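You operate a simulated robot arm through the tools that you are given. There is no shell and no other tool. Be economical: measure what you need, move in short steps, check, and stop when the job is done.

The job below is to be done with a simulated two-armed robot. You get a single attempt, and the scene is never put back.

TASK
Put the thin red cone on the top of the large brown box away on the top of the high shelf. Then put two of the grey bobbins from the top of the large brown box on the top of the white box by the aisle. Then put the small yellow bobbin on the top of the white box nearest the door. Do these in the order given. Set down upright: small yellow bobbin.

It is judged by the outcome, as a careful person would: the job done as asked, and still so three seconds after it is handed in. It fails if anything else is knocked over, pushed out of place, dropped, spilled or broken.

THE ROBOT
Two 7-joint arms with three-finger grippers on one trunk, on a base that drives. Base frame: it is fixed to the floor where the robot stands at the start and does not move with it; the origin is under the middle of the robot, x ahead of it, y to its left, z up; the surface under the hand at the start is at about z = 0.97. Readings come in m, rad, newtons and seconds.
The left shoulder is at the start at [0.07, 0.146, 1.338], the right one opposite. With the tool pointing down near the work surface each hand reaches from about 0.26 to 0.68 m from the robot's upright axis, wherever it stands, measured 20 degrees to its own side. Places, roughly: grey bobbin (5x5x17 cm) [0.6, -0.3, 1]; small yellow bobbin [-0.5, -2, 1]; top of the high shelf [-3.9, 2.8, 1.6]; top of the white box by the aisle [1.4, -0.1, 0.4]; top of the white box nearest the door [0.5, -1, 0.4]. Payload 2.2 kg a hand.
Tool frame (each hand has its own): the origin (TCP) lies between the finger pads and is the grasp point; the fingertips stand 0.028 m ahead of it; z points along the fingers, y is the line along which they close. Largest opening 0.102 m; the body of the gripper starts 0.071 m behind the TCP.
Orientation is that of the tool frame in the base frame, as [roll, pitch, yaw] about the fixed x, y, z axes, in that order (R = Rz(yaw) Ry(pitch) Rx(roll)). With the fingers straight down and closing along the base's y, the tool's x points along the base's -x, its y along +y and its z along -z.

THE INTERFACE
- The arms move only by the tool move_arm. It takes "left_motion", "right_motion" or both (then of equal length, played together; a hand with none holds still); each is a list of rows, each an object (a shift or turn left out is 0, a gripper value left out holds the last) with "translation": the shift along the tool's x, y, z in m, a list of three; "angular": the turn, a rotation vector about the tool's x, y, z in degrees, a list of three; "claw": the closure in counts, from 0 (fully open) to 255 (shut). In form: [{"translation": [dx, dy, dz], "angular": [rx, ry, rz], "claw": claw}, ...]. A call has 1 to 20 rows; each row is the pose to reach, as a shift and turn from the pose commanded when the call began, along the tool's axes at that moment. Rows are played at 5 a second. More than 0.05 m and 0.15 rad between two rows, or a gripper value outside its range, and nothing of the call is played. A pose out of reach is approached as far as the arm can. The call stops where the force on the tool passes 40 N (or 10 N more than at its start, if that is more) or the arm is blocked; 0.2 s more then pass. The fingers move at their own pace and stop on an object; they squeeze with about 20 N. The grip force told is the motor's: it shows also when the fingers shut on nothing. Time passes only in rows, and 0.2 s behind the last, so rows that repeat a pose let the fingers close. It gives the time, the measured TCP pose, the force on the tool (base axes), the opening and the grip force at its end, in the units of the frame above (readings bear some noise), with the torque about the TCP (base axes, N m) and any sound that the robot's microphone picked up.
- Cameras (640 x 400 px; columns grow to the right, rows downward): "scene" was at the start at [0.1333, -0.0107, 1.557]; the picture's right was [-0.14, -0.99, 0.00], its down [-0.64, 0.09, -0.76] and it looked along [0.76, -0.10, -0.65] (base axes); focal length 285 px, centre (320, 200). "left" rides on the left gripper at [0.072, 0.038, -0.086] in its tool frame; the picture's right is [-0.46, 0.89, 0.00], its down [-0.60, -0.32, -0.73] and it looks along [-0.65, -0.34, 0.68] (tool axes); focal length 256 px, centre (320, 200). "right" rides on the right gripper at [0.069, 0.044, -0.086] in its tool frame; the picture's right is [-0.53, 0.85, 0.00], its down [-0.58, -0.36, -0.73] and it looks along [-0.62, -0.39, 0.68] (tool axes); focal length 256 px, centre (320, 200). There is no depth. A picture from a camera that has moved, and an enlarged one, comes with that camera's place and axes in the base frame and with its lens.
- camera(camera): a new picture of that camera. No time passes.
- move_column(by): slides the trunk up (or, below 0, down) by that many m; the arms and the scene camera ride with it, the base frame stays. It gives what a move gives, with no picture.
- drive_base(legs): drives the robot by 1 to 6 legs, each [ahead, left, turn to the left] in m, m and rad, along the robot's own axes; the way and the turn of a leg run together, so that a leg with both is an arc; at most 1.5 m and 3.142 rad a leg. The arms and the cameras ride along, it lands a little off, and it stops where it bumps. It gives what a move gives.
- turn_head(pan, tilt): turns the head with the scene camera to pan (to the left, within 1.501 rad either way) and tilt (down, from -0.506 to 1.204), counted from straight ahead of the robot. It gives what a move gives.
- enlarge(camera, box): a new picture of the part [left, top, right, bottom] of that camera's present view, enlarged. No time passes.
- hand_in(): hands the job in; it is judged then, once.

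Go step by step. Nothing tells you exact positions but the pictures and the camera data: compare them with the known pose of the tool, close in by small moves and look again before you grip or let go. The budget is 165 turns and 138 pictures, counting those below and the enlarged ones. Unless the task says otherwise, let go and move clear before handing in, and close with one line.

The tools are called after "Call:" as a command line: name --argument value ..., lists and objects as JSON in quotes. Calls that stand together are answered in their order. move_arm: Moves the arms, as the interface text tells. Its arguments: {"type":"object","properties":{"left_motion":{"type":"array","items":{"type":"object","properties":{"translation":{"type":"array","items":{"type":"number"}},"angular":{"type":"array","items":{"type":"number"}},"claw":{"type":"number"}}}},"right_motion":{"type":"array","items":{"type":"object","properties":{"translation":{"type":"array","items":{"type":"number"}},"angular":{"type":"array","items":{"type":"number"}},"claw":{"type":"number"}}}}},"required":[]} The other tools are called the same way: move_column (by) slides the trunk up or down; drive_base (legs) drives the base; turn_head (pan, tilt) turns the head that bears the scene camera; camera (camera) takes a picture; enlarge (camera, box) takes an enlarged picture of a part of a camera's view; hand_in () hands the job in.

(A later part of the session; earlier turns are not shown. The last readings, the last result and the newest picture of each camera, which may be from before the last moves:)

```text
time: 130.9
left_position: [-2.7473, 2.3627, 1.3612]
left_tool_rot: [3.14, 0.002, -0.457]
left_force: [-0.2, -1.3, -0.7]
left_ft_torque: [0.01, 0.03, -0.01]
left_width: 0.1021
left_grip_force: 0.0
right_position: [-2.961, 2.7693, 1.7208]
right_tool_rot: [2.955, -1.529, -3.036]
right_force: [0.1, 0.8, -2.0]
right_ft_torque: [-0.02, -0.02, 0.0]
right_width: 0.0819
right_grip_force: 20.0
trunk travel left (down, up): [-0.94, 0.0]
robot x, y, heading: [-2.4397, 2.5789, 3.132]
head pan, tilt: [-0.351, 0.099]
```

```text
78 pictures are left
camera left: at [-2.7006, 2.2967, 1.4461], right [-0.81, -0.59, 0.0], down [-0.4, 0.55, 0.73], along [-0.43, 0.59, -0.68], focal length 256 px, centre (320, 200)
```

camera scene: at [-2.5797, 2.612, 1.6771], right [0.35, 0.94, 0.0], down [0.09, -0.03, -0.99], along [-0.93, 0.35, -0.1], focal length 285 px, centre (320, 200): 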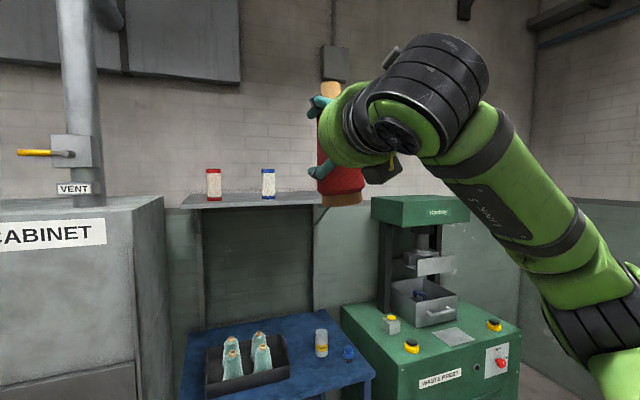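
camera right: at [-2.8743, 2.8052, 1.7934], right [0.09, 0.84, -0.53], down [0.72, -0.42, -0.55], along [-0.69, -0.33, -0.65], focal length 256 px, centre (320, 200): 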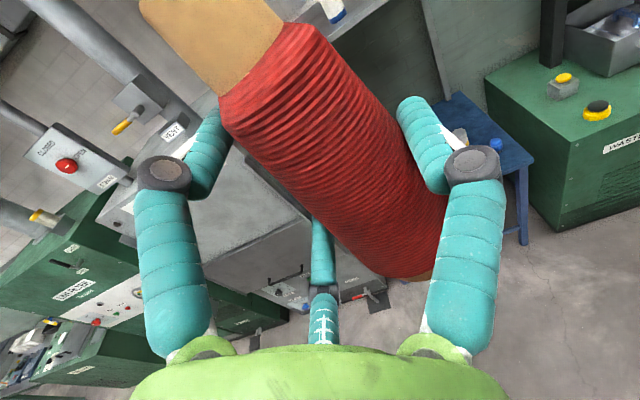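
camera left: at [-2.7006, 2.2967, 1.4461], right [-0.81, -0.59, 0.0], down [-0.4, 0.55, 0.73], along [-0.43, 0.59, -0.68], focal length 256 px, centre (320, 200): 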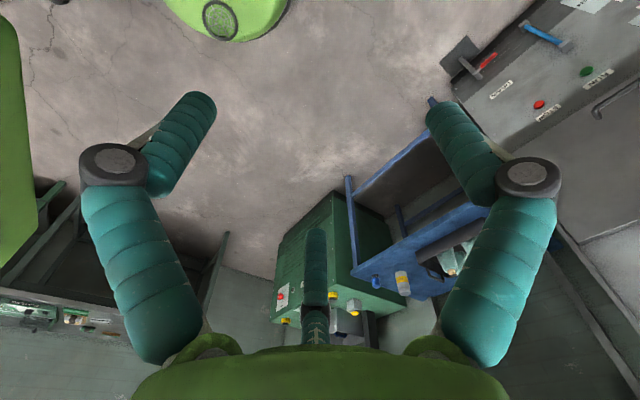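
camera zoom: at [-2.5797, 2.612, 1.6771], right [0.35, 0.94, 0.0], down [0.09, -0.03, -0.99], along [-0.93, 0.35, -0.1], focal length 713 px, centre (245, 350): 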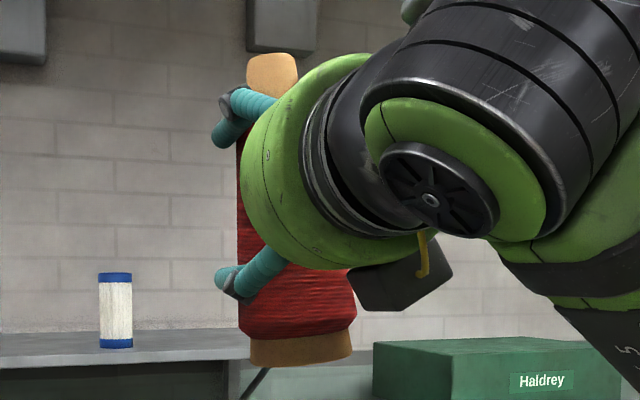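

It leans about 5.5° sideways; I'll correct that with a roll about the tool axis, then drive up to the shelf.

Call:
move_arm --right_motion '[{"angular": [0, 0, 5.5]}, {"angular": [0, 0, 5.5]}]'

Call:
drive_base --legs '[[0, -0.25, 0], [0.62, 0, 0]]'

Call:
camera --camera "scene"

Call:
enlarge --camera "scene" --box '[230, 60, 430, 260]'

```text
time: 131.5
left_position: [-2.7465, 2.3635, 1.3616]
left_tool_rot: [-3.141, 0.001, -0.459]
left_force: [-0.1, 0.2, 0.7]
left_ft_torque: [-0.05, 0.0, -0.03]
left_width: 0.1017
left_grip_force: 0.1
right_position: [-2.9615, 2.7687, 1.7204]
right_tool_rot: [-2.002, -1.473, 1.917]
right_force: [0.9, -0.2, -2.1]
right_ft_torque: [-0.04, -0.02, 0.01]
right_width: 0.0819
right_grip_force: 19.7
trunk travel left (down, up): [-0.94, 0.0]
robot x, y, heading: [-2.4379, 2.5768, 3.139]
head pan, tilt: [-0.351, 0.099]
```

```text
time: 136.4
left_position: [-3.3559, 2.623, 1.3614]
left_tool_rot: [3.141, 0.004, -0.466]
left_force: [0.1, -0.1, 0.4]
left_ft_torque: [-0.01, 0.01, 0.0]
left_width: 0.1022
left_grip_force: 0.0
right_position: [-3.5659, 3.0307, 1.7203]
right_tool_rot: [-1.981, -1.474, 1.887]
right_force: [0.3, 0.1, -0.8]
right_ft_torque: [0.01, -0.05, -0.02]
right_width: 0.0817
right_grip_force: 20.1
trunk travel left (down, up): [-0.94, 0.0]
robot x, y, heading: [-3.0526, 2.8345, 3.127]
head pan, tilt: [-0.351, 0.099]
```

```text
77 pictures are left
camera scene: at [-3.1862, 2.8701, 1.6774], right [0.36, 0.93, 0.0], down [0.09, -0.04, -1.0], along [-0.93, 0.36, -0.1], focal length 285 px, centre (320, 200)
```

scene: 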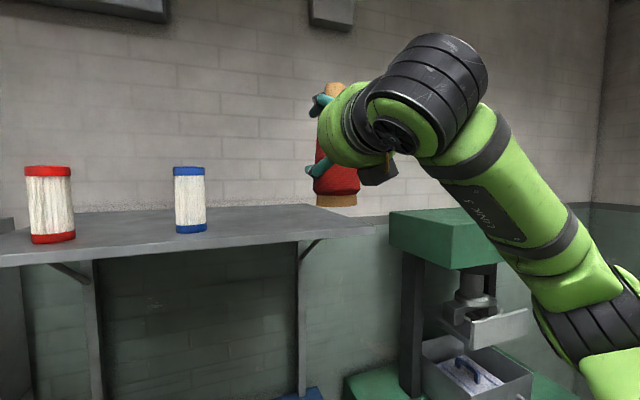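

```text
2.00 times, centred on (330, 160) of scene
camera zoom: at [-3.1862, 2.8701, 1.6774], right [0.36, 0.93, 0.0], down [0.09, -0.04, -1.0], along [-0.93, 0.36, -0.1], focal length 570 px, centre (300, 280)
```

zoom: 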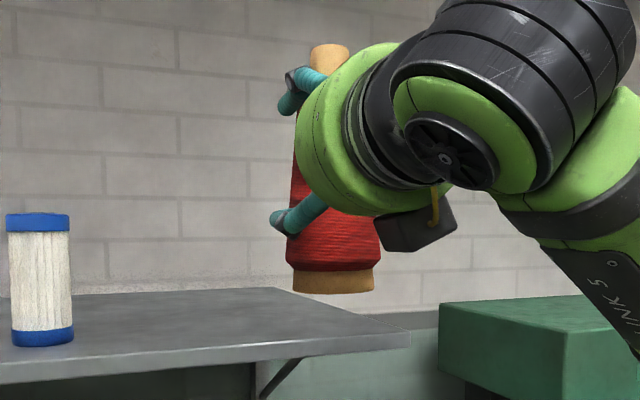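

The cone is upright now, and the shelf (z≈1.562, front x≈−3.70) is confirmed by parallax. I'll move closer and extend over the free spot.

Call:
drive_base --legs '[[0.08, 0, 0]]'

Call:
move_arm --right_motion '[{"translation": [0.001, -0.0027, 0.0324]}, {"translation": [0.002, -0.0054, 0.0648]}, {"translation": [0.003, -0.0081, 0.0971]}, {"translation": [0.004, -0.0108, 0.1295]}, {"translation": [0.004, -0.0108, 0.1295]}]'

Call:
enlarge --camera "scene" --box '[200, 60, 440, 260]'

Call:
camera --camera "right"

```text
time: 137.5
left_position: [-3.4239, 2.6236, 1.3627]
left_tool_rot: [3.138, 0.01, -0.466]
left_force: [1.1, -0.3, 0.2]
left_ft_torque: [0.02, 0.14, 0.03]
left_width: 0.102
left_grip_force: 0.0
right_position: [-3.6307, 3.0315, 1.7257]
right_tool_rot: [-1.879, -1.477, 1.788]
right_force: [1.7, -0.2, -1.8]
right_ft_torque: [-0.01, -0.02, -0.02]
right_width: 0.0817
right_grip_force: 20.0
trunk travel left (down, up): [-0.94, 0.0]
robot x, y, heading: [-3.1292, 2.8366, 3.127]
head pan, tilt: [-0.351, 0.099]
```

```text
time: 138.7
left_position: [-3.4356, 2.6239, 1.3605]
left_tool_rot: [3.141, 0.001, -0.466]
left_force: [0.8, -0.1, 0.4]
left_ft_torque: [0.0, -0.01, 0.0]
left_width: 0.102
left_grip_force: 0.0
right_position: [-3.7764, 3.0335, 1.7216]
right_tool_rot: [-1.977, -1.475, 1.883]
right_force: [0.6, 0.3, -1.9]
right_ft_torque: [-0.03, -0.03, -0.01]
right_width: 0.0817
right_grip_force: 19.7
trunk travel left (down, up): [-0.94, 0.0]
robot x, y, heading: [-3.1319, 2.8356, 3.127]
head pan, tilt: [-0.351, 0.099]
```

```text
2.00 times, centred on (320, 160) of scene
camera zoom: at [-3.267, 2.8712, 1.6771], right [0.36, 0.93, 0.0], down [0.09, -0.04, -0.99], along [-0.93, 0.35, -0.1], focal length 570 px, centre (320, 280)
```

zoom: 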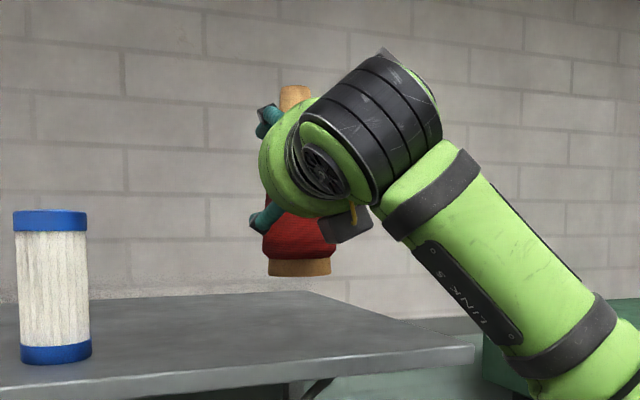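

```text
74 pictures are left
camera right: at [-3.6891, 3.0751, 1.7893], right [0.1, 0.79, -0.61], down [0.71, -0.48, -0.51], along [-0.7, -0.38, -0.61], focal length 256 px, centre (320, 200)
```

right: 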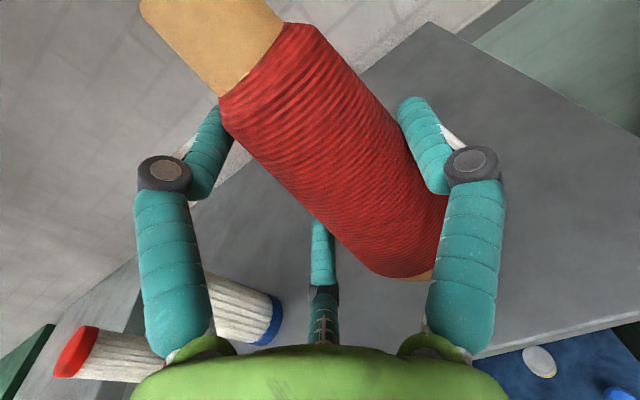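

Call:
move_arm --right_motion '[{"translation": [-0.015, 0.0013, 0.0006]}, {"translation": [-0.03, 0.0027, 0.0012]}, {"translation": [-0.045, 0.004, 0.0018]}, {"translation": [-0.054, 0.0048, 0.0022]}, {"translation": [-0.054, 0.0048, 0.0022]}]'

Call:
enlarge --camera "scene" --box '[240, 100, 400, 240]'

```text
time: 139.9
left_position: [-3.4362, 2.6243, 1.3606]
left_tool_rot: [-3.141, 0.002, -0.466]
left_force: [-0.4, -0.1, 1.0]
left_ft_torque: [0.01, -0.05, 0.04]
left_width: 0.1021
left_grip_force: 0.0
right_position: [-3.778, 3.0333, 1.6661]
right_tool_rot: [-1.981, -1.476, 1.887]
right_force: [-1.1, 0.4, -1.7]
right_ft_torque: [-0.04, -0.01, 0.0]
right_width: 0.0817
right_grip_force: 20.3
trunk travel left (down, up): [-0.94, 0.0]
robot x, y, heading: [-3.1288, 2.8387, 3.128]
head pan, tilt: [-0.351, 0.099]
```

```text
2.86 times, centred on (320, 170) of scene
camera zoom: at [-3.2681, 2.871, 1.677], right [0.36, 0.93, 0.0], down [0.09, -0.04, -0.99], along [-0.93, 0.35, -0.1], focal length 815 px, centre (320, 286)
```

zoom: 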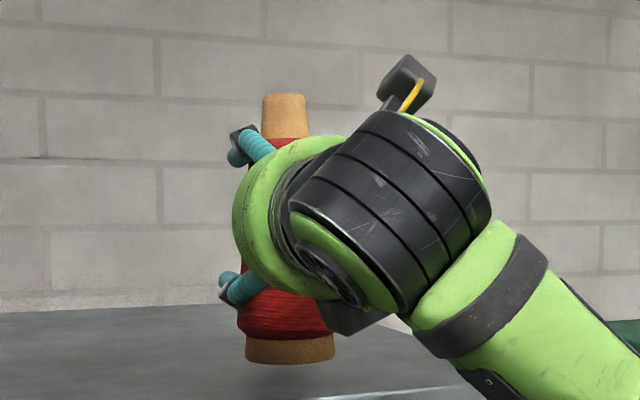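

Call:
move_arm --right_motion '[{"translation": [-0.003, 0.0003, 0.0001]}, {"translation": [-0.006, 0.0006, 0.0002]}, {"translation": [-0.008, 0.0008, 0.0003]}, {"translation": [-0.008, 0.0008, 0.0003]}]'

Call:
enlarge --camera "scene" --box '[240, 180, 400, 280]'

```text
time: 140.9
left_position: [-3.4356, 2.624, 1.3611]
left_tool_rot: [-3.141, 0.0, -0.466]
left_force: [0.0, -0.6, 0.7]
left_ft_torque: [0.01, 0.01, 0.02]
left_width: 0.1019
left_grip_force: 0.0
right_position: [-3.7762, 3.0337, 1.6593]
right_tool_rot: [-1.976, -1.477, 1.881]
right_force: [0.1, -0.6, -2.1]
right_ft_torque: [-0.02, 0.0, -0.05]
right_width: 0.0818
right_grip_force: 20.3
trunk travel left (down, up): [-0.94, 0.0]
robot x, y, heading: [-3.1304, 2.8383, 3.123]
head pan, tilt: [-0.351, 0.099]
```

```text
4.00 times, centred on (320, 230) of scene
camera zoom: at [-3.267, 2.8711, 1.6771], right [0.36, 0.93, 0.0], down [0.09, -0.04, -0.99], along [-0.93, 0.36, -0.1], focal length 1140 px, centre (320, 80)
```

zoom: 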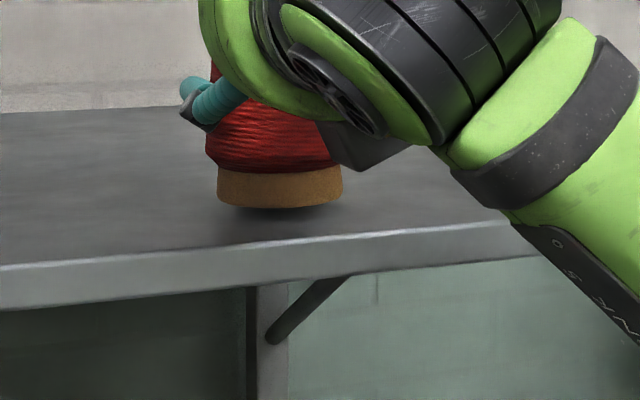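

Call:
move_arm --right_motion '[{"translation": [-0.003, 0.0003, 0]}, {"translation": [-0.006, 0.0005, 0]}, {"translation": [-0.006, 0.0005, 0]}]'

Call:
enlarge --camera "scene" --box '[240, 180, 400, 280]'

```text
time: 141.7
left_position: [-3.4349, 2.6239, 1.3612]
left_tool_rot: [-3.141, 0.004, -0.467]
left_force: [-0.2, 0.4, -0.2]
left_ft_torque: [-0.01, -0.01, 0.02]
left_width: 0.102
left_grip_force: 0.1
right_position: [-3.7754, 3.0339, 1.6533]
right_tool_rot: [-1.974, -1.474, 1.881]
right_force: [0.3, 0.0, -2.4]
right_ft_torque: [-0.04, 0.0, 0.01]
right_width: 0.0817
right_grip_force: 20.2
trunk travel left (down, up): [-0.94, 0.0]
robot x, y, heading: [-3.1264, 2.8372, 3.127]
head pan, tilt: [-0.351, 0.099]
```

```text
4.00 times, centred on (320, 230) of scene
camera zoom: at [-3.2671, 2.8711, 1.6771], right [0.36, 0.93, 0.0], down [0.09, -0.04, -0.99], along [-0.93, 0.36, -0.1], focal length 1140 px, centre (320, 80)
```

zoom: 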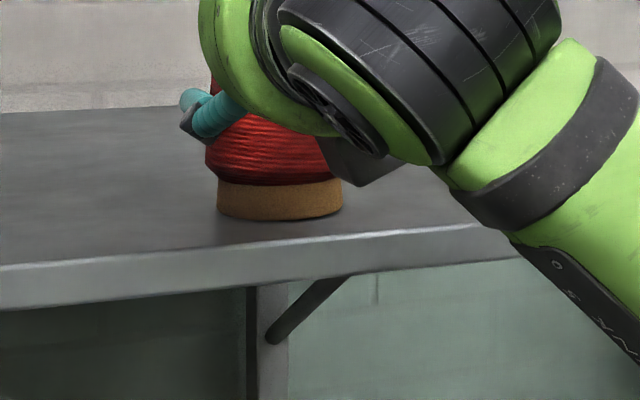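

Call:
move_arm --right_motion '[{"translation": [-0.002, 0.0002, 0]}, {"translation": [-0.004, 0.0003, 0]}, {"translation": [-0.004, 0.0003, 0]}]'

Call:
enlarge --camera "scene" --box '[240, 180, 400, 280]'

```text
time: 142.5
left_position: [-3.4352, 2.6233, 1.3616]
left_tool_rot: [-3.141, 0.003, -0.465]
left_force: [0.2, -0.5, 0.1]
left_ft_torque: [0.01, -0.01, -0.04]
left_width: 0.1021
left_grip_force: 0.1
right_position: [-3.774, 3.0334, 1.6527]
right_tool_rot: [-1.887, -1.476, 1.796]
right_force: [-7.2, 0.4, 16.2]
right_ft_torque: [-0.21, 0.93, -0.13]
right_width: 0.0816
right_grip_force: 19.9
trunk travel left (down, up): [-0.94, 0.0]
robot x, y, heading: [-3.1299, 2.835, 3.131]
head pan, tilt: [-0.351, 0.099]
```

```text
4.00 times, centred on (320, 230) of scene
camera zoom: at [-3.2668, 2.8705, 1.6774], right [0.36, 0.93, 0.0], down [0.09, -0.04, -1.0], along [-0.93, 0.36, -0.1], focal length 1140 px, centre (320, 80)
```

zoom: 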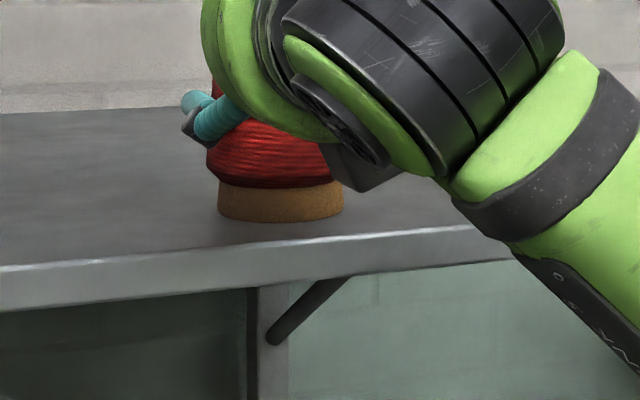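

Contact felt (16 N upward). I'll ease off 1.5 mm and open gently.

Call:
move_arm --right_motion '[{"translation": [0.0015, 0, 0]}, {"translation": [0.0015, 0, 0], "claw": 60}, {"translation": [0.0015, 0, 0], "claw": 40}, {"translation": [0.0015, 0, 0], "claw": 20}, {"translation": [0.0015, 0, 0], "claw": 0}, {"translation": [0.0015, 0, 0], "claw": 0}]'

Call:
camera --camera "right"

Call:
enlarge --camera "scene" --box '[230, 100, 430, 260]'

```text
time: 143.9
left_position: [-3.4349, 2.6235, 1.361]
left_tool_rot: [3.142, 0.001, -0.466]
left_force: [-0.8, -0.2, 0.7]
left_ft_torque: [0.01, 0.02, -0.03]
left_width: 0.1022
left_grip_force: 0.1
right_position: [-3.7761, 3.0325, 1.6505]
right_tool_rot: [-1.979, -1.475, 1.888]
right_force: [-0.2, -0.1, -0.2]
right_ft_torque: [0.01, -0.01, -0.04]
right_width: 0.1019
right_grip_force: 0.1
trunk travel left (down, up): [-0.94, 0.0]
robot x, y, heading: [-3.1314, 2.8332, 3.125]
head pan, tilt: [-0.351, 0.099]
```

```text
69 pictures are left
camera right: at [-3.6885, 3.0747, 1.7187], right [0.1, 0.79, -0.61], down [0.71, -0.48, -0.51], along [-0.7, -0.38, -0.61], focal length 256 px, centre (320, 200)
```

right: 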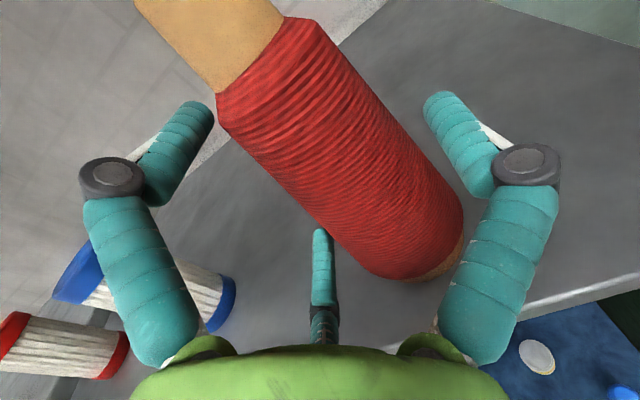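

```text
2.50 times, centred on (330, 180) of scene
camera zoom: at [-3.267, 2.8711, 1.6771], right [0.36, 0.93, 0.0], down [0.09, -0.04, -0.99], along [-0.93, 0.36, -0.1], focal length 713 px, centre (295, 250)
```

zoom: 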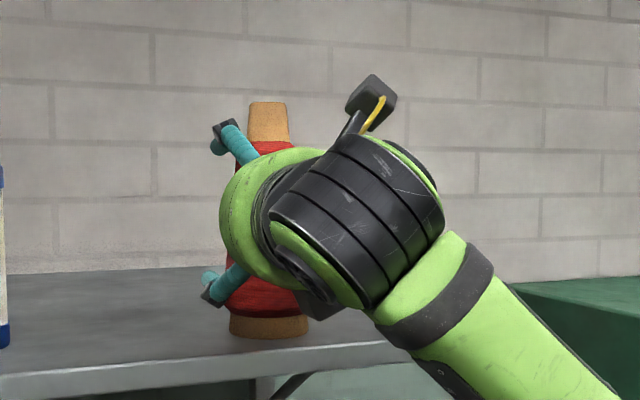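

The cone stands free. Nudging clear and backing straight out.

Call:
move_arm --right_motion '[{"translation": [0, -0.005, 0]}, {"translation": [0, -0.005, -0.02]}, {"translation": [0, -0.005, -0.045]}, {"translation": [0, -0.005, -0.075]}, {"translation": [0, -0.005, -0.11]}, {"translation": [0, -0.005, -0.15]}]'

Call:
camera --camera "scene"

```text
time: 145.3
left_position: [-3.4337, 2.6246, 1.3616]
left_tool_rot: [-3.141, 0.004, -0.465]
left_force: [0.1, -0.7, 0.7]
left_ft_torque: [-0.02, 0.02, -0.01]
left_width: 0.1019
left_grip_force: 0.0
right_position: [-3.6234, 3.016, 1.6574]
right_tool_rot: [-1.959, -1.475, 1.865]
right_force: [0.4, -0.2, 0.5]
right_ft_torque: [-0.04, 0.01, 0.01]
right_width: 0.102
right_grip_force: 0.1
trunk travel left (down, up): [-0.94, 0.0]
robot x, y, heading: [-3.1293, 2.8377, 3.129]
head pan, tilt: [-0.351, 0.099]
```

```text
67 pictures are left
camera scene: at [-3.2641, 2.8708, 1.6774], right [0.36, 0.93, 0.0], down [0.09, -0.04, -1.0], along [-0.93, 0.36, -0.1], focal length 285 px, centre (320, 200)
```

scene: 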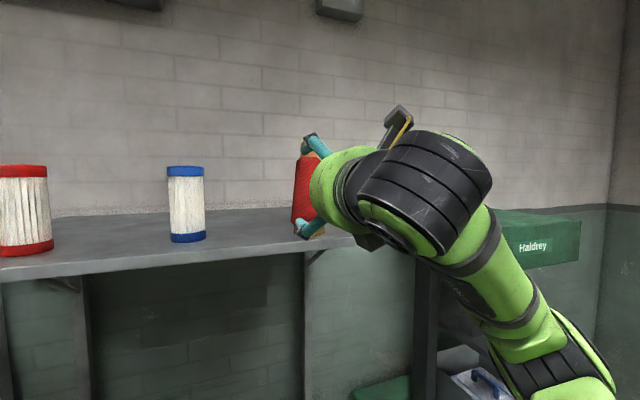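

The cone looks to be standing. I'll back the robot off and confirm before re-orienting the right hand.

Call:
drive_base --legs '[[-0.6, 0, 0]]'

Call:
enlarge --camera "scene" --box '[160, 120, 400, 270]'

```text
time: 148.7
left_position: [-2.8384, 2.6162, 1.3613]
left_tool_rot: [-3.139, 0.0, -0.466]
left_force: [-0.8, 0.7, 0.4]
left_ft_torque: [-0.01, -0.05, -0.01]
left_width: 0.1017
left_grip_force: 0.1
right_position: [-3.0304, 3.0067, 1.6555]
right_tool_rot: [-1.995, -1.474, 1.9]
right_force: [0.4, 0.0, -0.4]
right_ft_torque: [0.0, 0.0, -0.03]
right_width: 0.1023
right_grip_force: 0.0
trunk travel left (down, up): [-0.94, 0.0]
robot x, y, heading: [-2.5312, 2.8283, 3.128]
head pan, tilt: [-0.351, 0.099]
```

```text
2.67 times, centred on (280, 195) of scene
camera zoom: at [-2.6702, 2.8625, 1.6769], right [0.36, 0.93, 0.0], down [0.09, -0.04, -0.99], along [-0.93, 0.36, -0.1], focal length 760 px, centre (427, 213)
```

zoom: 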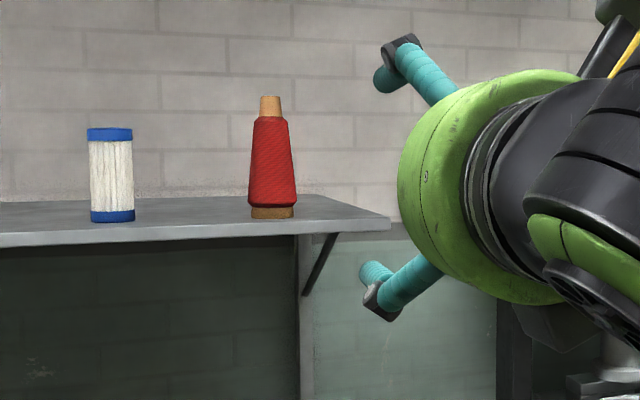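

The cone stands upright on the high shelf. Now I'll return the right hand to the neutral downward pose.

Call:
move_arm --right_motion '[{"translation": [-0.027, 0, 0], "angular": [0, -8, 0]}, {"translation": [-0.054, 0, 0], "angular": [0, -16, 0]}, {"translation": [-0.081, 0, 0], "angular": [0, -24, 0]}, {"translation": [-0.108, 0, 0], "angular": [0, -32, 0]}, {"translation": [-0.135, 0, 0], "angular": [0, -40, 0]}, {"translation": [-0.162, 0, 0], "angular": [0, -48, 0]}, {"translation": [-0.189, 0, 0], "angular": [0, -56, 0]}, {"translation": [-0.216, 0, 0], "angular": [0, -64, 0]}, {"translation": [-0.243, 0, 0], "angular": [0, -72, 0]}, {"translation": [-0.27, 0, 0], "angular": [0, -80, 0]}, {"translation": [-0.3, 0, 0], "angular": [0, -87.7, 0]}]'

Call:
move_arm --right_motion '[{"angular": [0, 0, -8]}, {"angular": [0, 0, -16]}, {"angular": [0, 0, -24]}, {"angular": [0, 0, -32]}, {"angular": [0, 0, -40]}, {"angular": [0, 0, -48]}, {"angular": [0, 0, -56]}, {"angular": [0, 0, -64]}, {"angular": [0, 0, -72]}, {"angular": [0, 0, -80]}, {"angular": [0, 0, -88]}, {"angular": [0, 0, -96]}, {"angular": [0, 0, -104]}, {"angular": [0, 0, -112]}, {"angular": [0, 0, -120]}, {"angular": [0, 0, -128]}, {"angular": [0, 0, -136]}, {"angular": [0, 0, -144]}, {"angular": [0, 0, -152]}, {"angular": [0, 0, -160]}]'

```text
time: 151.1
left_position: [-2.8385, 2.6154, 1.3613]
left_tool_rot: [-3.141, 0.002, -0.465]
left_force: [0.4, 0.5, 0.1]
left_ft_torque: [0.0, -0.01, 0.01]
left_width: 0.102
left_grip_force: 0.1
right_position: [-3.0202, 2.9773, 1.3578]
right_tool_rot: [-3.054, 0.003, 3.046]
right_force: [-0.4, -0.1, -0.3]
right_ft_torque: [0.03, 0.01, 0.03]
right_width: 0.1016
right_grip_force: 0.1
trunk travel left (down, up): [-0.94, 0.0]
robot x, y, heading: [-2.5303, 2.8263, 3.13]
head pan, tilt: [-0.351, 0.099]
```

```text
time: 155.3
left_position: [-2.8367, 2.6155, 1.3613]
left_tool_rot: [-3.141, 0.002, -0.465]
left_force: [-1.1, 0.4, 0.3]
left_ft_torque: [0.03, -0.01, 0.0]
left_width: 0.102
left_grip_force: 0.2
right_position: [-3.0185, 2.9786, 1.3564]
right_tool_rot: [3.058, -0.028, -0.44]
right_force: [0.1, 0.6, -0.1]
right_ft_torque: [-0.04, -0.01, 0.03]
right_width: 0.1017
right_grip_force: 0.1
trunk travel left (down, up): [-0.94, 0.0]
robot x, y, heading: [-2.5321, 2.828, 3.128]
head pan, tilt: [-0.351, 0.099]
```

Call:
move_arm --right_motion '[{"angular": [1.1, -0.7, -6.3]}, {"angular": [2.2, -1.35, -12.6]}, {"angular": [3.3, -2.0, -18.9]}, {"angular": [4.45, -2.7, -25.2]}]'

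Call:
drive_base --legs '[[-0.665, 0.94, 0], [-0.665, 0.94, 0], [0, 0, 3.13], [1.0, -1.1, 0]]'

Call:
turn_head --pan 0 --tilt 0.7

Call:
camera --camera "scene"

```text
time: 156.3
left_position: [-2.8358, 2.6159, 1.3604]
left_tool_rot: [3.14, 0.002, -0.467]
left_force: [0.3, 0.6, -0.5]
left_ft_torque: [-0.03, 0.01, 0.0]
left_width: 0.102
left_grip_force: 0.1
right_position: [-3.0184, 2.9782, 1.3585]
right_tool_rot: [3.14, 0.037, -0.004]
right_force: [0.5, -1.0, 0.6]
right_ft_torque: [0.03, -0.03, -0.02]
right_width: 0.1019
right_grip_force: 0.0
trunk travel left (down, up): [-0.94, 0.0]
robot x, y, heading: [-2.5325, 2.8273, 3.129]
head pan, tilt: [-0.351, 0.099]
```

```text
time: 181.7
left_position: [-0.0692, -0.1272, 1.3604]
left_tool_rot: [3.141, 0.004, 2.556]
left_force: [-0.4, 0.1, 0.3]
left_ft_torque: [0.01, -0.01, 0.04]
left_width: 0.1017
left_grip_force: 0.1
right_position: [0.0683, -0.5098, 1.3568]
right_tool_rot: [3.139, 0.04, 3.017]
right_force: [0.3, -0.8, 0.3]
right_ft_torque: [-0.02, -0.01, 0.04]
right_width: 0.1019
right_grip_force: 0.0
trunk travel left (down, up): [-0.94, 0.0]
robot x, y, heading: [-0.3959, -0.3021, -0.134]
head pan, tilt: [-0.351, 0.099]
```

```text
time: 182.7
left_position: [-0.0697, -0.1271, 1.3613]
left_tool_rot: [-3.142, 0.002, 2.555]
left_force: [0.0, 0.3, -0.2]
left_ft_torque: [-0.01, 0.02, 0.0]
left_width: 0.102
left_grip_force: 0.0
right_position: [0.069, -0.5111, 1.3558]
right_tool_rot: [3.137, 0.039, 3.015]
right_force: [0.5, 0.4, -0.7]
right_ft_torque: [0.0, -0.03, 0.03]
right_width: 0.1021
right_grip_force: 0.0
trunk travel left (down, up): [-0.94, 0.0]
robot x, y, heading: [-0.3963, -0.3007, -0.136]
head pan, tilt: [0.0, 0.7]
```

```text
65 pictures are left
camera scene: at [-0.2647, -0.32, 1.6224], right [-0.13, -0.99, 0.0], down [-0.64, 0.09, -0.77], along [0.76, -0.1, -0.64], focal length 285 px, centre (320, 200)
```

scene: 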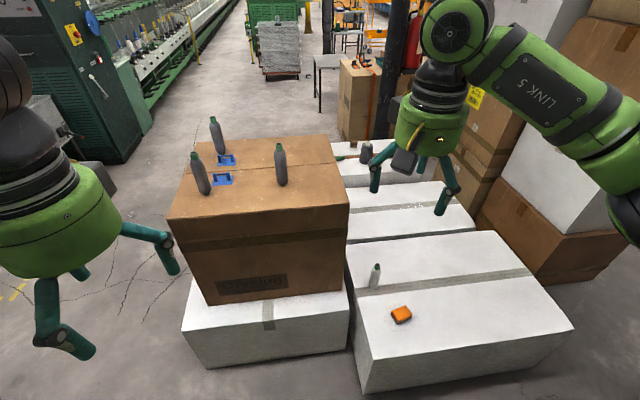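

Call:
drive_base --legs '[[0, 0, 0.136], [0.39, 0.15, 0]]'

Call:
camera --camera "scene"

Call:
enlarge --camera "scene" --box '[220, 170, 420, 295]'

```text
time: 185.8
left_position: [0.2912, 0.0664, 1.3609]
left_tool_rot: [3.139, 0.005, 2.691]
left_force: [-0.2, -0.1, 0.2]
left_ft_torque: [-0.01, 0.0, -0.01]
left_width: 0.1022
left_grip_force: 0.1
right_position: [0.4795, -0.2943, 1.3581]
right_tool_rot: [3.138, 0.039, -3.132]
right_force: [-0.2, -0.1, 0.7]
right_ft_torque: [0.01, -0.02, 0.0]
right_width: 0.1019
right_grip_force: 0.0
trunk travel left (down, up): [-0.94, 0.0]
robot x, y, heading: [-0.0047, -0.1527, 0.004]
head pan, tilt: [0.0, 0.7]
```

```text
64 pictures are left
camera scene: at [0.1227, -0.1507, 1.6226], right [0.0, -1.0, 0.0], down [-0.64, 0.0, -0.77], along [0.77, 0.0, -0.64], focal length 285 px, centre (320, 200)
```

scene: 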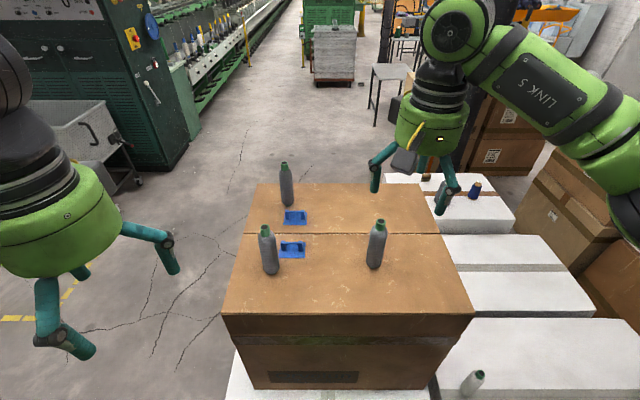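

```text
3.20 times, centred on (320, 232) of scene
camera zoom: at [0.1227, -0.1507, 1.6226], right [0.0, -1.0, 0.0], down [-0.64, 0.0, -0.77], along [0.77, 0.0, -0.64], focal length 912 px, centre (320, 96)
```

zoom: 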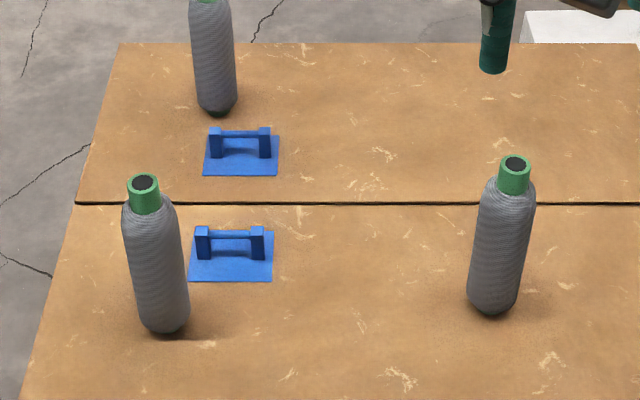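

Bobbins A at (0.596, −0.019) and C at (0.616, −0.298). I'll bring the left hand over A and the right over C.

Call:
move_arm --left_motion '[{"translation": [-0.039, 0.007, 0.0138]}, {"translation": [-0.078, 0.014, 0.0275]}, {"translation": [-0.117, 0.021, 0.041]}, {"translation": [-0.156, 0.028, 0.055]}, {"translation": [-0.195, 0.035, 0.069]}, {"translation": [-0.234, 0.0424, 0.0825]}, {"translation": [-0.273, 0.0495, 0.096]}, {"translation": [-0.3116, 0.0565, 0.11]}]' --right_motion '[{"translation": [-0.0165, -0.0005, 0.014], "angular": [0, 0.5, 0]}, {"translation": [-0.033, -0.001, 0.028], "angular": [0, 1, 0]}, {"translation": [-0.0495, -0.0015, 0.042], "angular": [0, 1.5, 0]}, {"translation": [-0.066, -0.002, 0.0565], "angular": [0, 2.2, 0]}, {"translation": [-0.0825, -0.0025, 0.0706], "angular": [0, 2.2, 0]}, {"translation": [-0.099, -0.003, 0.085], "angular": [0, 2.2, 0]}, {"translation": [-0.1155, -0.0035, 0.099], "angular": [0, 2.2, 0]}, {"translation": [-0.132, -0.0037, 0.113], "angular": [0, 2.2, 0]}]'

Call:
camera --camera "left"

Call:
camera --camera "right"

```text
time: 187.7
left_position: [0.6016, -0.021, 1.2491]
left_tool_rot: [3.14, -0.001, 2.688]
left_force: [1.0, -0.8, 0.4]
left_ft_torque: [0.0, 0.03, 0.0]
left_width: 0.1022
left_grip_force: 0.1
right_position: [0.6204, -0.2969, 1.2454]
right_tool_rot: [3.138, -0.001, -3.13]
right_force: [0.7, -0.4, 0.3]
right_ft_torque: [0.02, 0.02, 0.0]
right_width: 0.102
right_grip_force: 0.0
trunk travel left (down, up): [-0.94, 0.0]
robot x, y, heading: [-0.0097, -0.1493, -0.002]
head pan, tilt: [0.0, 0.7]
```

```text
62 pictures are left
camera left: at [0.5511, 0.044, 1.3336], right [0.8, 0.59, 0.0], down [0.4, -0.55, 0.73], along [0.43, -0.59, -0.68], focal length 256 px, centre (320, 200)
```

left: 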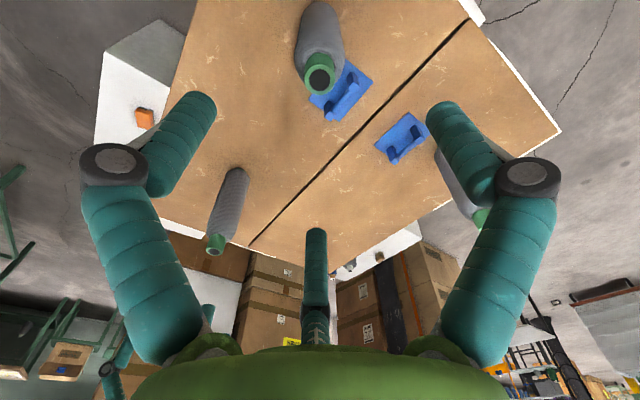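

```text
61 pictures are left
camera right: at [0.5517, -0.255, 1.3342], right [0.53, 0.85, 0.0], down [0.58, -0.36, 0.73], along [0.62, -0.38, -0.68], focal length 256 px, centre (320, 200)
```

right: 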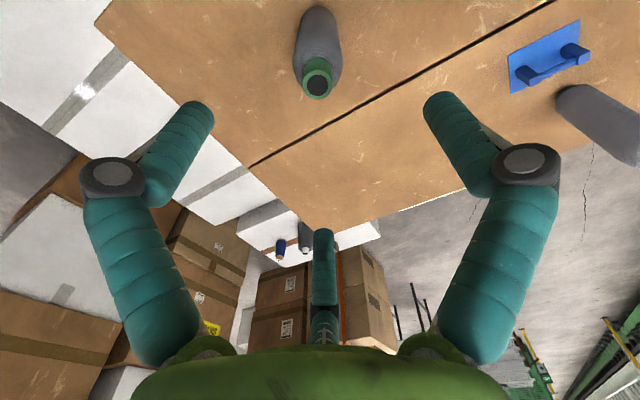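

Both bobbin tops line up with the tool axes. Descending straight down.

Call:
move_arm --left_motion '[{"translation": [0.003, 0, 0.028]}, {"translation": [0.005, 0, 0.056]}, {"translation": [0.005, 0, 0.084]}, {"translation": [0.005, 0, 0.112]}, {"translation": [0.005, 0, 0.14]}, {"translation": [0.005, 0, 0.165]}]' --right_motion '[{"translation": [0.002, 0, 0.028]}, {"translation": [0.003, 0, 0.056]}, {"translation": [0.003, 0, 0.084]}, {"translation": [0.003, 0, 0.112]}, {"translation": [0.003, 0, 0.14]}, {"translation": [0.003, 0, 0.161]}]'

Call:
camera --camera "left"

Call:
camera --camera "right"

```text
time: 189.1
left_position: [0.5957, -0.0157, 1.0857]
left_tool_rot: [-3.141, -0.001, 2.691]
left_force: [1.3, -0.6, -0.1]
left_ft_torque: [-0.02, 0.0, -0.01]
left_width: 0.1019
left_grip_force: 0.1
right_position: [0.6144, -0.2947, 1.085]
right_tool_rot: [3.14, 0.0, -3.131]
right_force: [0.2, 0.1, 0.4]
right_ft_torque: [0.0, 0.0, -0.01]
right_width: 0.1019
right_grip_force: 0.0
trunk travel left (down, up): [-0.94, 0.0]
robot x, y, heading: [-0.004, -0.1521, 0.002]
head pan, tilt: [0.0, 0.7]
```

```text
60 pictures are left
camera left: at [0.5443, 0.0504, 1.1709], right [0.8, 0.6, 0.0], down [0.4, -0.55, 0.73], along [0.44, -0.59, -0.68], focal length 256 px, centre (320, 200)
```

left: 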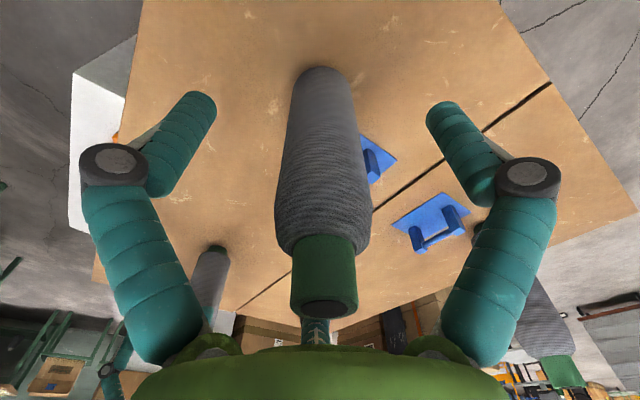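

```text
59 pictures are left
camera right: at [0.5457, -0.2526, 1.1727], right [0.52, 0.85, 0.0], down [0.58, -0.36, 0.73], along [0.62, -0.38, -0.68], focal length 256 px, centre (320, 200)
```

right: 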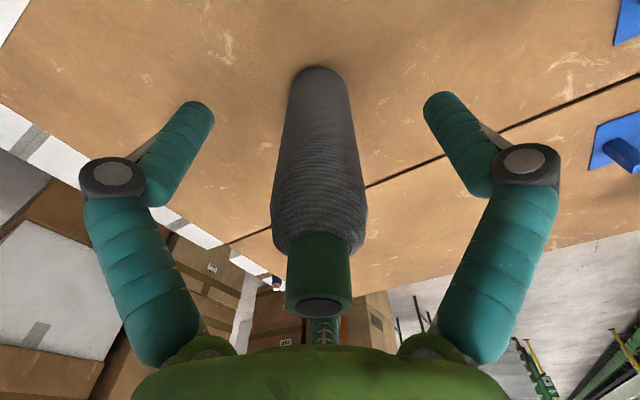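

Both centred. Closing and lifting.

Call:
move_arm --left_motion '[{"claw": 80}, {"claw": 120}, {"claw": 255}, {"claw": 255}, {"claw": 255}, {"claw": 255}]' --right_motion '[{"claw": 80}, {"claw": 120}, {"claw": 255}, {"claw": 255}, {"claw": 255}, {"claw": 255}]'

Call:
move_arm --left_motion '[{"translation": [0, 0, -0.03]}, {"translation": [0, 0, -0.06]}, {"translation": [0, 0, -0.1]}, {"translation": [0, 0, -0.13]}, {"translation": [0, 0, -0.13]}, {"translation": [0, 0, -0.13]}]' --right_motion '[{"translation": [0, 0, -0.03]}, {"translation": [0, 0, -0.06]}, {"translation": [0, 0, -0.1]}, {"translation": [0, 0, -0.13]}, {"translation": [0, 0, -0.13]}, {"translation": [0, 0, -0.13]}]'

Call:
camera --camera "scene"

```text
time: 190.4
left_position: [0.5951, -0.0148, 1.0861]
left_tool_rot: [-3.141, 0.005, 2.691]
left_force: [2.2, -1.3, 1.7]
left_ft_torque: [-0.09, -0.15, -0.01]
left_width: 0.0437
left_grip_force: 19.8
right_position: [0.6154, -0.2942, 1.0877]
right_tool_rot: [3.137, 0.002, -3.132]
right_force: [0.0, -0.7, 1.8]
right_ft_torque: [0.0, -0.13, 0.0]
right_width: 0.0433
right_grip_force: 20.1
trunk travel left (down, up): [-0.94, 0.0]
robot x, y, heading: [-0.005, -0.1503, 0.007]
head pan, tilt: [0.0, 0.7]
```

```text
time: 191.8
left_position: [0.5944, -0.0123, 1.2154]
left_tool_rot: [-3.14, 0.002, 2.691]
left_force: [0.3, 0.4, -1.0]
left_ft_torque: [-0.01, -0.01, 0.01]
left_width: 0.0434
left_grip_force: 20.5
right_position: [0.6157, -0.2953, 1.2175]
right_tool_rot: [3.139, 0.001, -3.131]
right_force: [1.1, 0.2, -0.4]
right_ft_torque: [0.01, -0.01, 0.0]
right_width: 0.0434
right_grip_force: 20.2
trunk travel left (down, up): [-0.94, 0.0]
robot x, y, heading: [-0.0064, -0.1502, 0.001]
head pan, tilt: [0.0, 0.7]
```

```text
58 pictures are left
camera scene: at [0.1269, -0.1497, 1.6222], right [0.0, -1.0, 0.0], down [-0.64, 0.0, -0.76], along [0.76, 0.0, -0.64], focal length 285 px, centre (320, 200)
```

scene: 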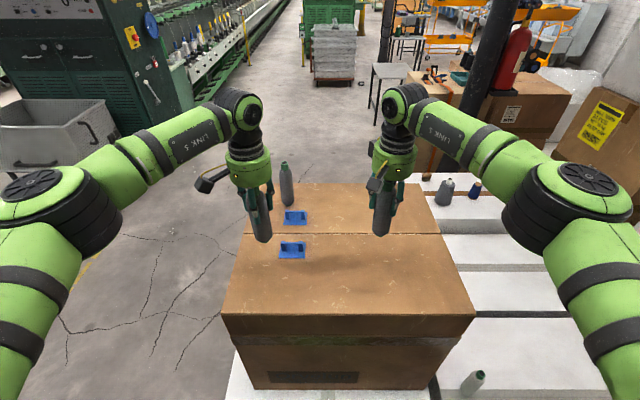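

Both bobbins are held (width 0.043). The aisle white box top spans about x 1.05–1.69, y −0.43–0.18, z≈0.4. I'll drive around to the north side and face it.

Call:
drive_base --legs '[[-0.35, 0, 0], [0, 1.02, 0], [0, 0, -1.571], [0, 0.92, 0], [0, 0.92, 0]]'

Call:
turn_head --pan 0 --tilt 0.9

Call:
camera --camera "scene"

```text
time: 211.7
left_position: [1.6243, 0.2332, 1.2166]
left_tool_rot: [3.141, 0.001, 1.108]
left_force: [0.0, 0.1, -1.0]
left_ft_torque: [0.02, -0.01, 0.01]
left_width: 0.0427
left_grip_force: 19.7
right_position: [1.3403, 0.2159, 1.2174]
right_tool_rot: [3.138, 0.0, 1.568]
right_force: [-1.0, 0.3, -1.6]
right_ft_torque: [-0.01, -0.03, 0.03]
right_width: 0.0424
right_grip_force: 20.0
trunk travel left (down, up): [-0.94, 0.0]
robot x, y, heading: [1.4948, 0.8382, -1.578]
head pan, tilt: [0.0, 0.7]
```

```text
time: 212.4
left_position: [1.6255, 0.2319, 1.2161]
left_tool_rot: [3.141, 0.002, 1.109]
left_force: [1.0, 0.7, -0.9]
left_ft_torque: [0.01, 0.01, 0.03]
left_width: 0.0426
left_grip_force: 20.2
right_position: [1.3423, 0.2158, 1.217]
right_tool_rot: [3.138, 0.0, 1.57]
right_force: [-0.5, 0.1, -1.8]
right_ft_torque: [0.04, 0.03, 0.0]
right_width: 0.0423
right_grip_force: 19.8
trunk travel left (down, up): [-0.94, 0.0]
robot x, y, heading: [1.4941, 0.8389, -1.582]
head pan, tilt: [0.0, 0.901]
```

```text
57 pictures are left
camera scene: at [1.493, 0.7116, 1.6062], right [-1.0, 0.01, 0.0], down [0.01, 0.78, -0.62], along [-0.01, -0.62, -0.78], focal length 285 px, centre (320, 200)
```

scene: 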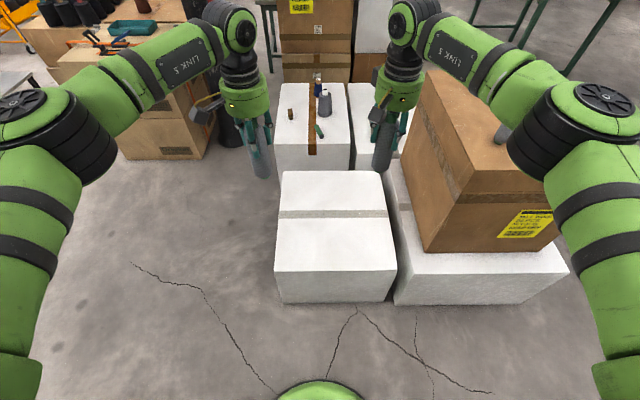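

The target white box's top is x 1.12–1.69, y −0.45–0.155. I'll edge forward so both bobbins are over its near part, then lower with the trunk.

Call:
drive_base --legs '[[0.15, 0, 0]]'

Call:
move_column --by -0.4

Call:
camera --camera "scene"

```text
time: 213.8
left_position: [1.6246, 0.0876, 1.2179]
left_tool_rot: [3.141, 0.006, 1.107]
left_force: [0.1, -0.5, -1.7]
left_ft_torque: [0.01, 0.01, -0.01]
left_width: 0.0427
left_grip_force: 19.8
right_position: [1.341, 0.0708, 1.2204]
right_tool_rot: [3.138, 0.003, 1.57]
right_force: [0.0, 0.6, -0.6]
right_ft_torque: [-0.05, 0.02, -0.03]
right_width: 0.0426
right_grip_force: 19.4
trunk travel left (down, up): [-0.94, 0.0]
robot x, y, heading: [1.4915, 0.6884, -1.581]
head pan, tilt: [0.0, 0.901]
```

```text
time: 217.7
left_position: [1.6239, 0.0839, 0.8159]
left_tool_rot: [-3.141, 0.0, 1.106]
left_force: [-0.2, 0.4, -1.0]
left_ft_torque: [0.04, 0.01, -0.01]
left_width: 0.0426
left_grip_force: 19.7
right_position: [1.3398, 0.0675, 0.8191]
right_tool_rot: [3.139, 0.0, 1.57]
right_force: [-0.2, 0.4, -1.1]
right_ft_torque: [-0.01, 0.05, -0.05]
right_width: 0.0425
right_grip_force: 19.7
trunk travel left (down, up): [-0.54, 0.4]
robot x, y, heading: [1.4925, 0.6856, -1.578]
head pan, tilt: [0.0, 0.901]
```

```text
56 pictures are left
camera scene: at [1.4916, 0.5634, 1.2062], right [-1.0, 0.01, 0.0], down [0.01, 0.78, -0.62], along [-0.01, -0.62, -0.78], focal length 285 px, centre (320, 200)
```

scene: 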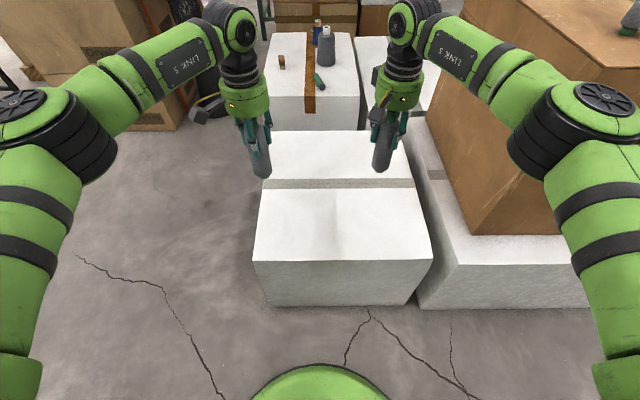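

Call:
move_column --by -0.24

Call:
camera --camera "scene"

Call:
camera --camera "right"

```text
time: 220.2
left_position: [1.6235, 0.0854, 0.5764]
left_tool_rot: [3.141, 0.004, 1.105]
left_force: [-0.2, -0.6, -1.4]
left_ft_torque: [0.02, 0.0, -0.01]
left_width: 0.0425
left_grip_force: 20.0
right_position: [1.3402, 0.0678, 0.5772]
right_tool_rot: [3.138, 0.0, 1.57]
right_force: [-1.0, 0.7, -0.4]
right_ft_torque: [0.0, -0.02, 0.0]
right_width: 0.0423
right_grip_force: 20.0
trunk travel left (down, up): [-0.3, 0.64]
robot x, y, heading: [1.4954, 0.6898, -1.58]
head pan, tilt: [0.0, 0.901]
```

```text
55 pictures are left
camera scene: at [1.4916, 0.5635, 0.9662], right [-1.0, 0.01, 0.0], down [0.01, 0.78, -0.62], along [-0.01, -0.62, -0.78], focal length 285 px, centre (320, 200)
```

scene: 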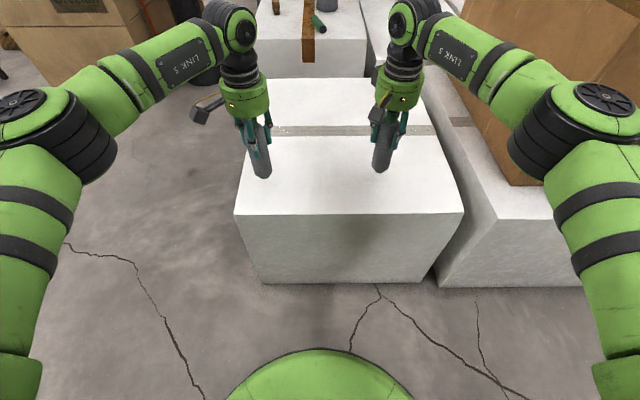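

```text
54 pictures are left
camera right: at [1.384, 0.1363, 0.6643], right [0.84, -0.54, 0.0], down [-0.37, -0.58, 0.73], along [-0.39, -0.62, -0.68], focal length 256 px, centre (320, 200)
```

right: 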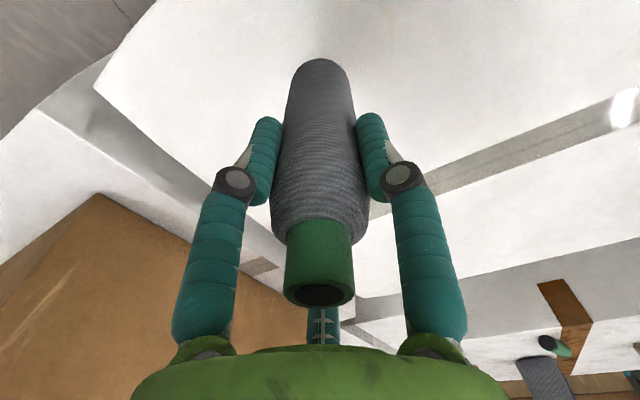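

Close above the surface; lowering with the arms in small steps.

Call:
move_arm --left_motion '[{"translation": [0, 0, 0.01]}, {"translation": [0, 0, 0.02]}, {"translation": [0, 0, 0.03]}, {"translation": [0, 0, 0.03]}]' --right_motion '[{"translation": [0, 0, 0.01]}, {"translation": [0, 0, 0.02]}, {"translation": [0, 0, 0.03]}, {"translation": [0, 0, 0.03]}]'

Call:
enlarge --camera "scene" --box '[220, 100, 460, 250]'

```text
time: 221.2
left_position: [1.6231, 0.0841, 0.5462]
left_tool_rot: [-3.141, 0.001, 1.106]
left_force: [-0.1, 0.2, -1.0]
left_ft_torque: [-0.02, -0.01, 0.01]
left_width: 0.0423
left_grip_force: 20.1
right_position: [1.3398, 0.0688, 0.5478]
right_tool_rot: [3.136, -0.001, 1.568]
right_force: [-0.3, -0.2, -1.9]
right_ft_torque: [0.01, -0.01, 0.0]
right_width: 0.0428
right_grip_force: 20.8
trunk travel left (down, up): [-0.3, 0.64]
robot x, y, heading: [1.4938, 0.686, -1.58]
head pan, tilt: [0.0, 0.901]
```

```text
2.67 times, centred on (340, 175) of scene
camera zoom: at [1.4916, 0.5634, 0.9662], right [-1.0, 0.01, 0.0], down [0.01, 0.78, -0.62], along [-0.01, -0.62, -0.78], focal length 760 px, centre (267, 267)
```

zoom: 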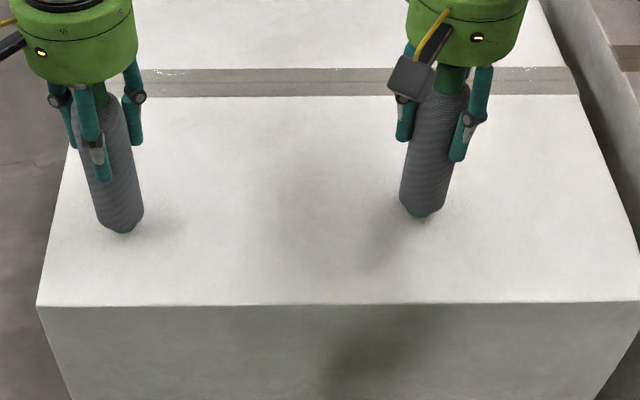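

Call:
move_arm --left_motion '[{"translation": [0, 0, 0.005]}, {"translation": [0, 0, 0.01]}, {"translation": [0, 0, 0.015]}, {"translation": [0, 0, 0.015]}]' --right_motion '[{"translation": [0, 0, 0.005]}, {"translation": [0, 0, 0.01]}, {"translation": [0, 0, 0.015]}, {"translation": [0, 0, 0.015]}]'

Call:
enlarge --camera "scene" --box '[220, 100, 460, 250]'

```text
time: 222.2
left_position: [1.6246, 0.0848, 0.5365]
left_tool_rot: [3.14, 0.012, 1.107]
left_force: [1.2, 0.0, 18.1]
left_ft_torque: [0.08, -0.25, -0.02]
left_width: 0.0425
left_grip_force: 20.4
right_position: [1.3418, 0.0692, 0.5374]
right_tool_rot: [3.138, 0.009, 1.569]
right_force: [0.3, -4.3, 10.7]
right_ft_torque: [-0.28, -0.04, -0.03]
right_width: 0.0423
right_grip_force: 20.3
trunk travel left (down, up): [-0.3, 0.64]
robot x, y, heading: [1.4947, 0.6859, -1.587]
head pan, tilt: [0.0, 0.901]
```

```text
2.67 times, centred on (340, 175) of scene
camera zoom: at [1.4915, 0.5669, 0.9671], right [-1.0, 0.01, 0.0], down [0.01, 0.78, -0.62], along [-0.01, -0.62, -0.78], focal length 760 px, centre (267, 267)
```

zoom: 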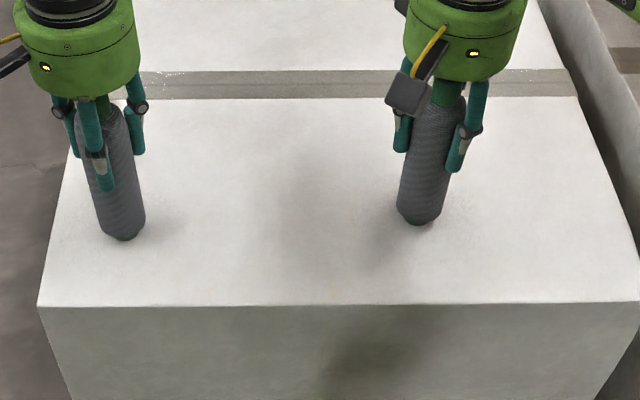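

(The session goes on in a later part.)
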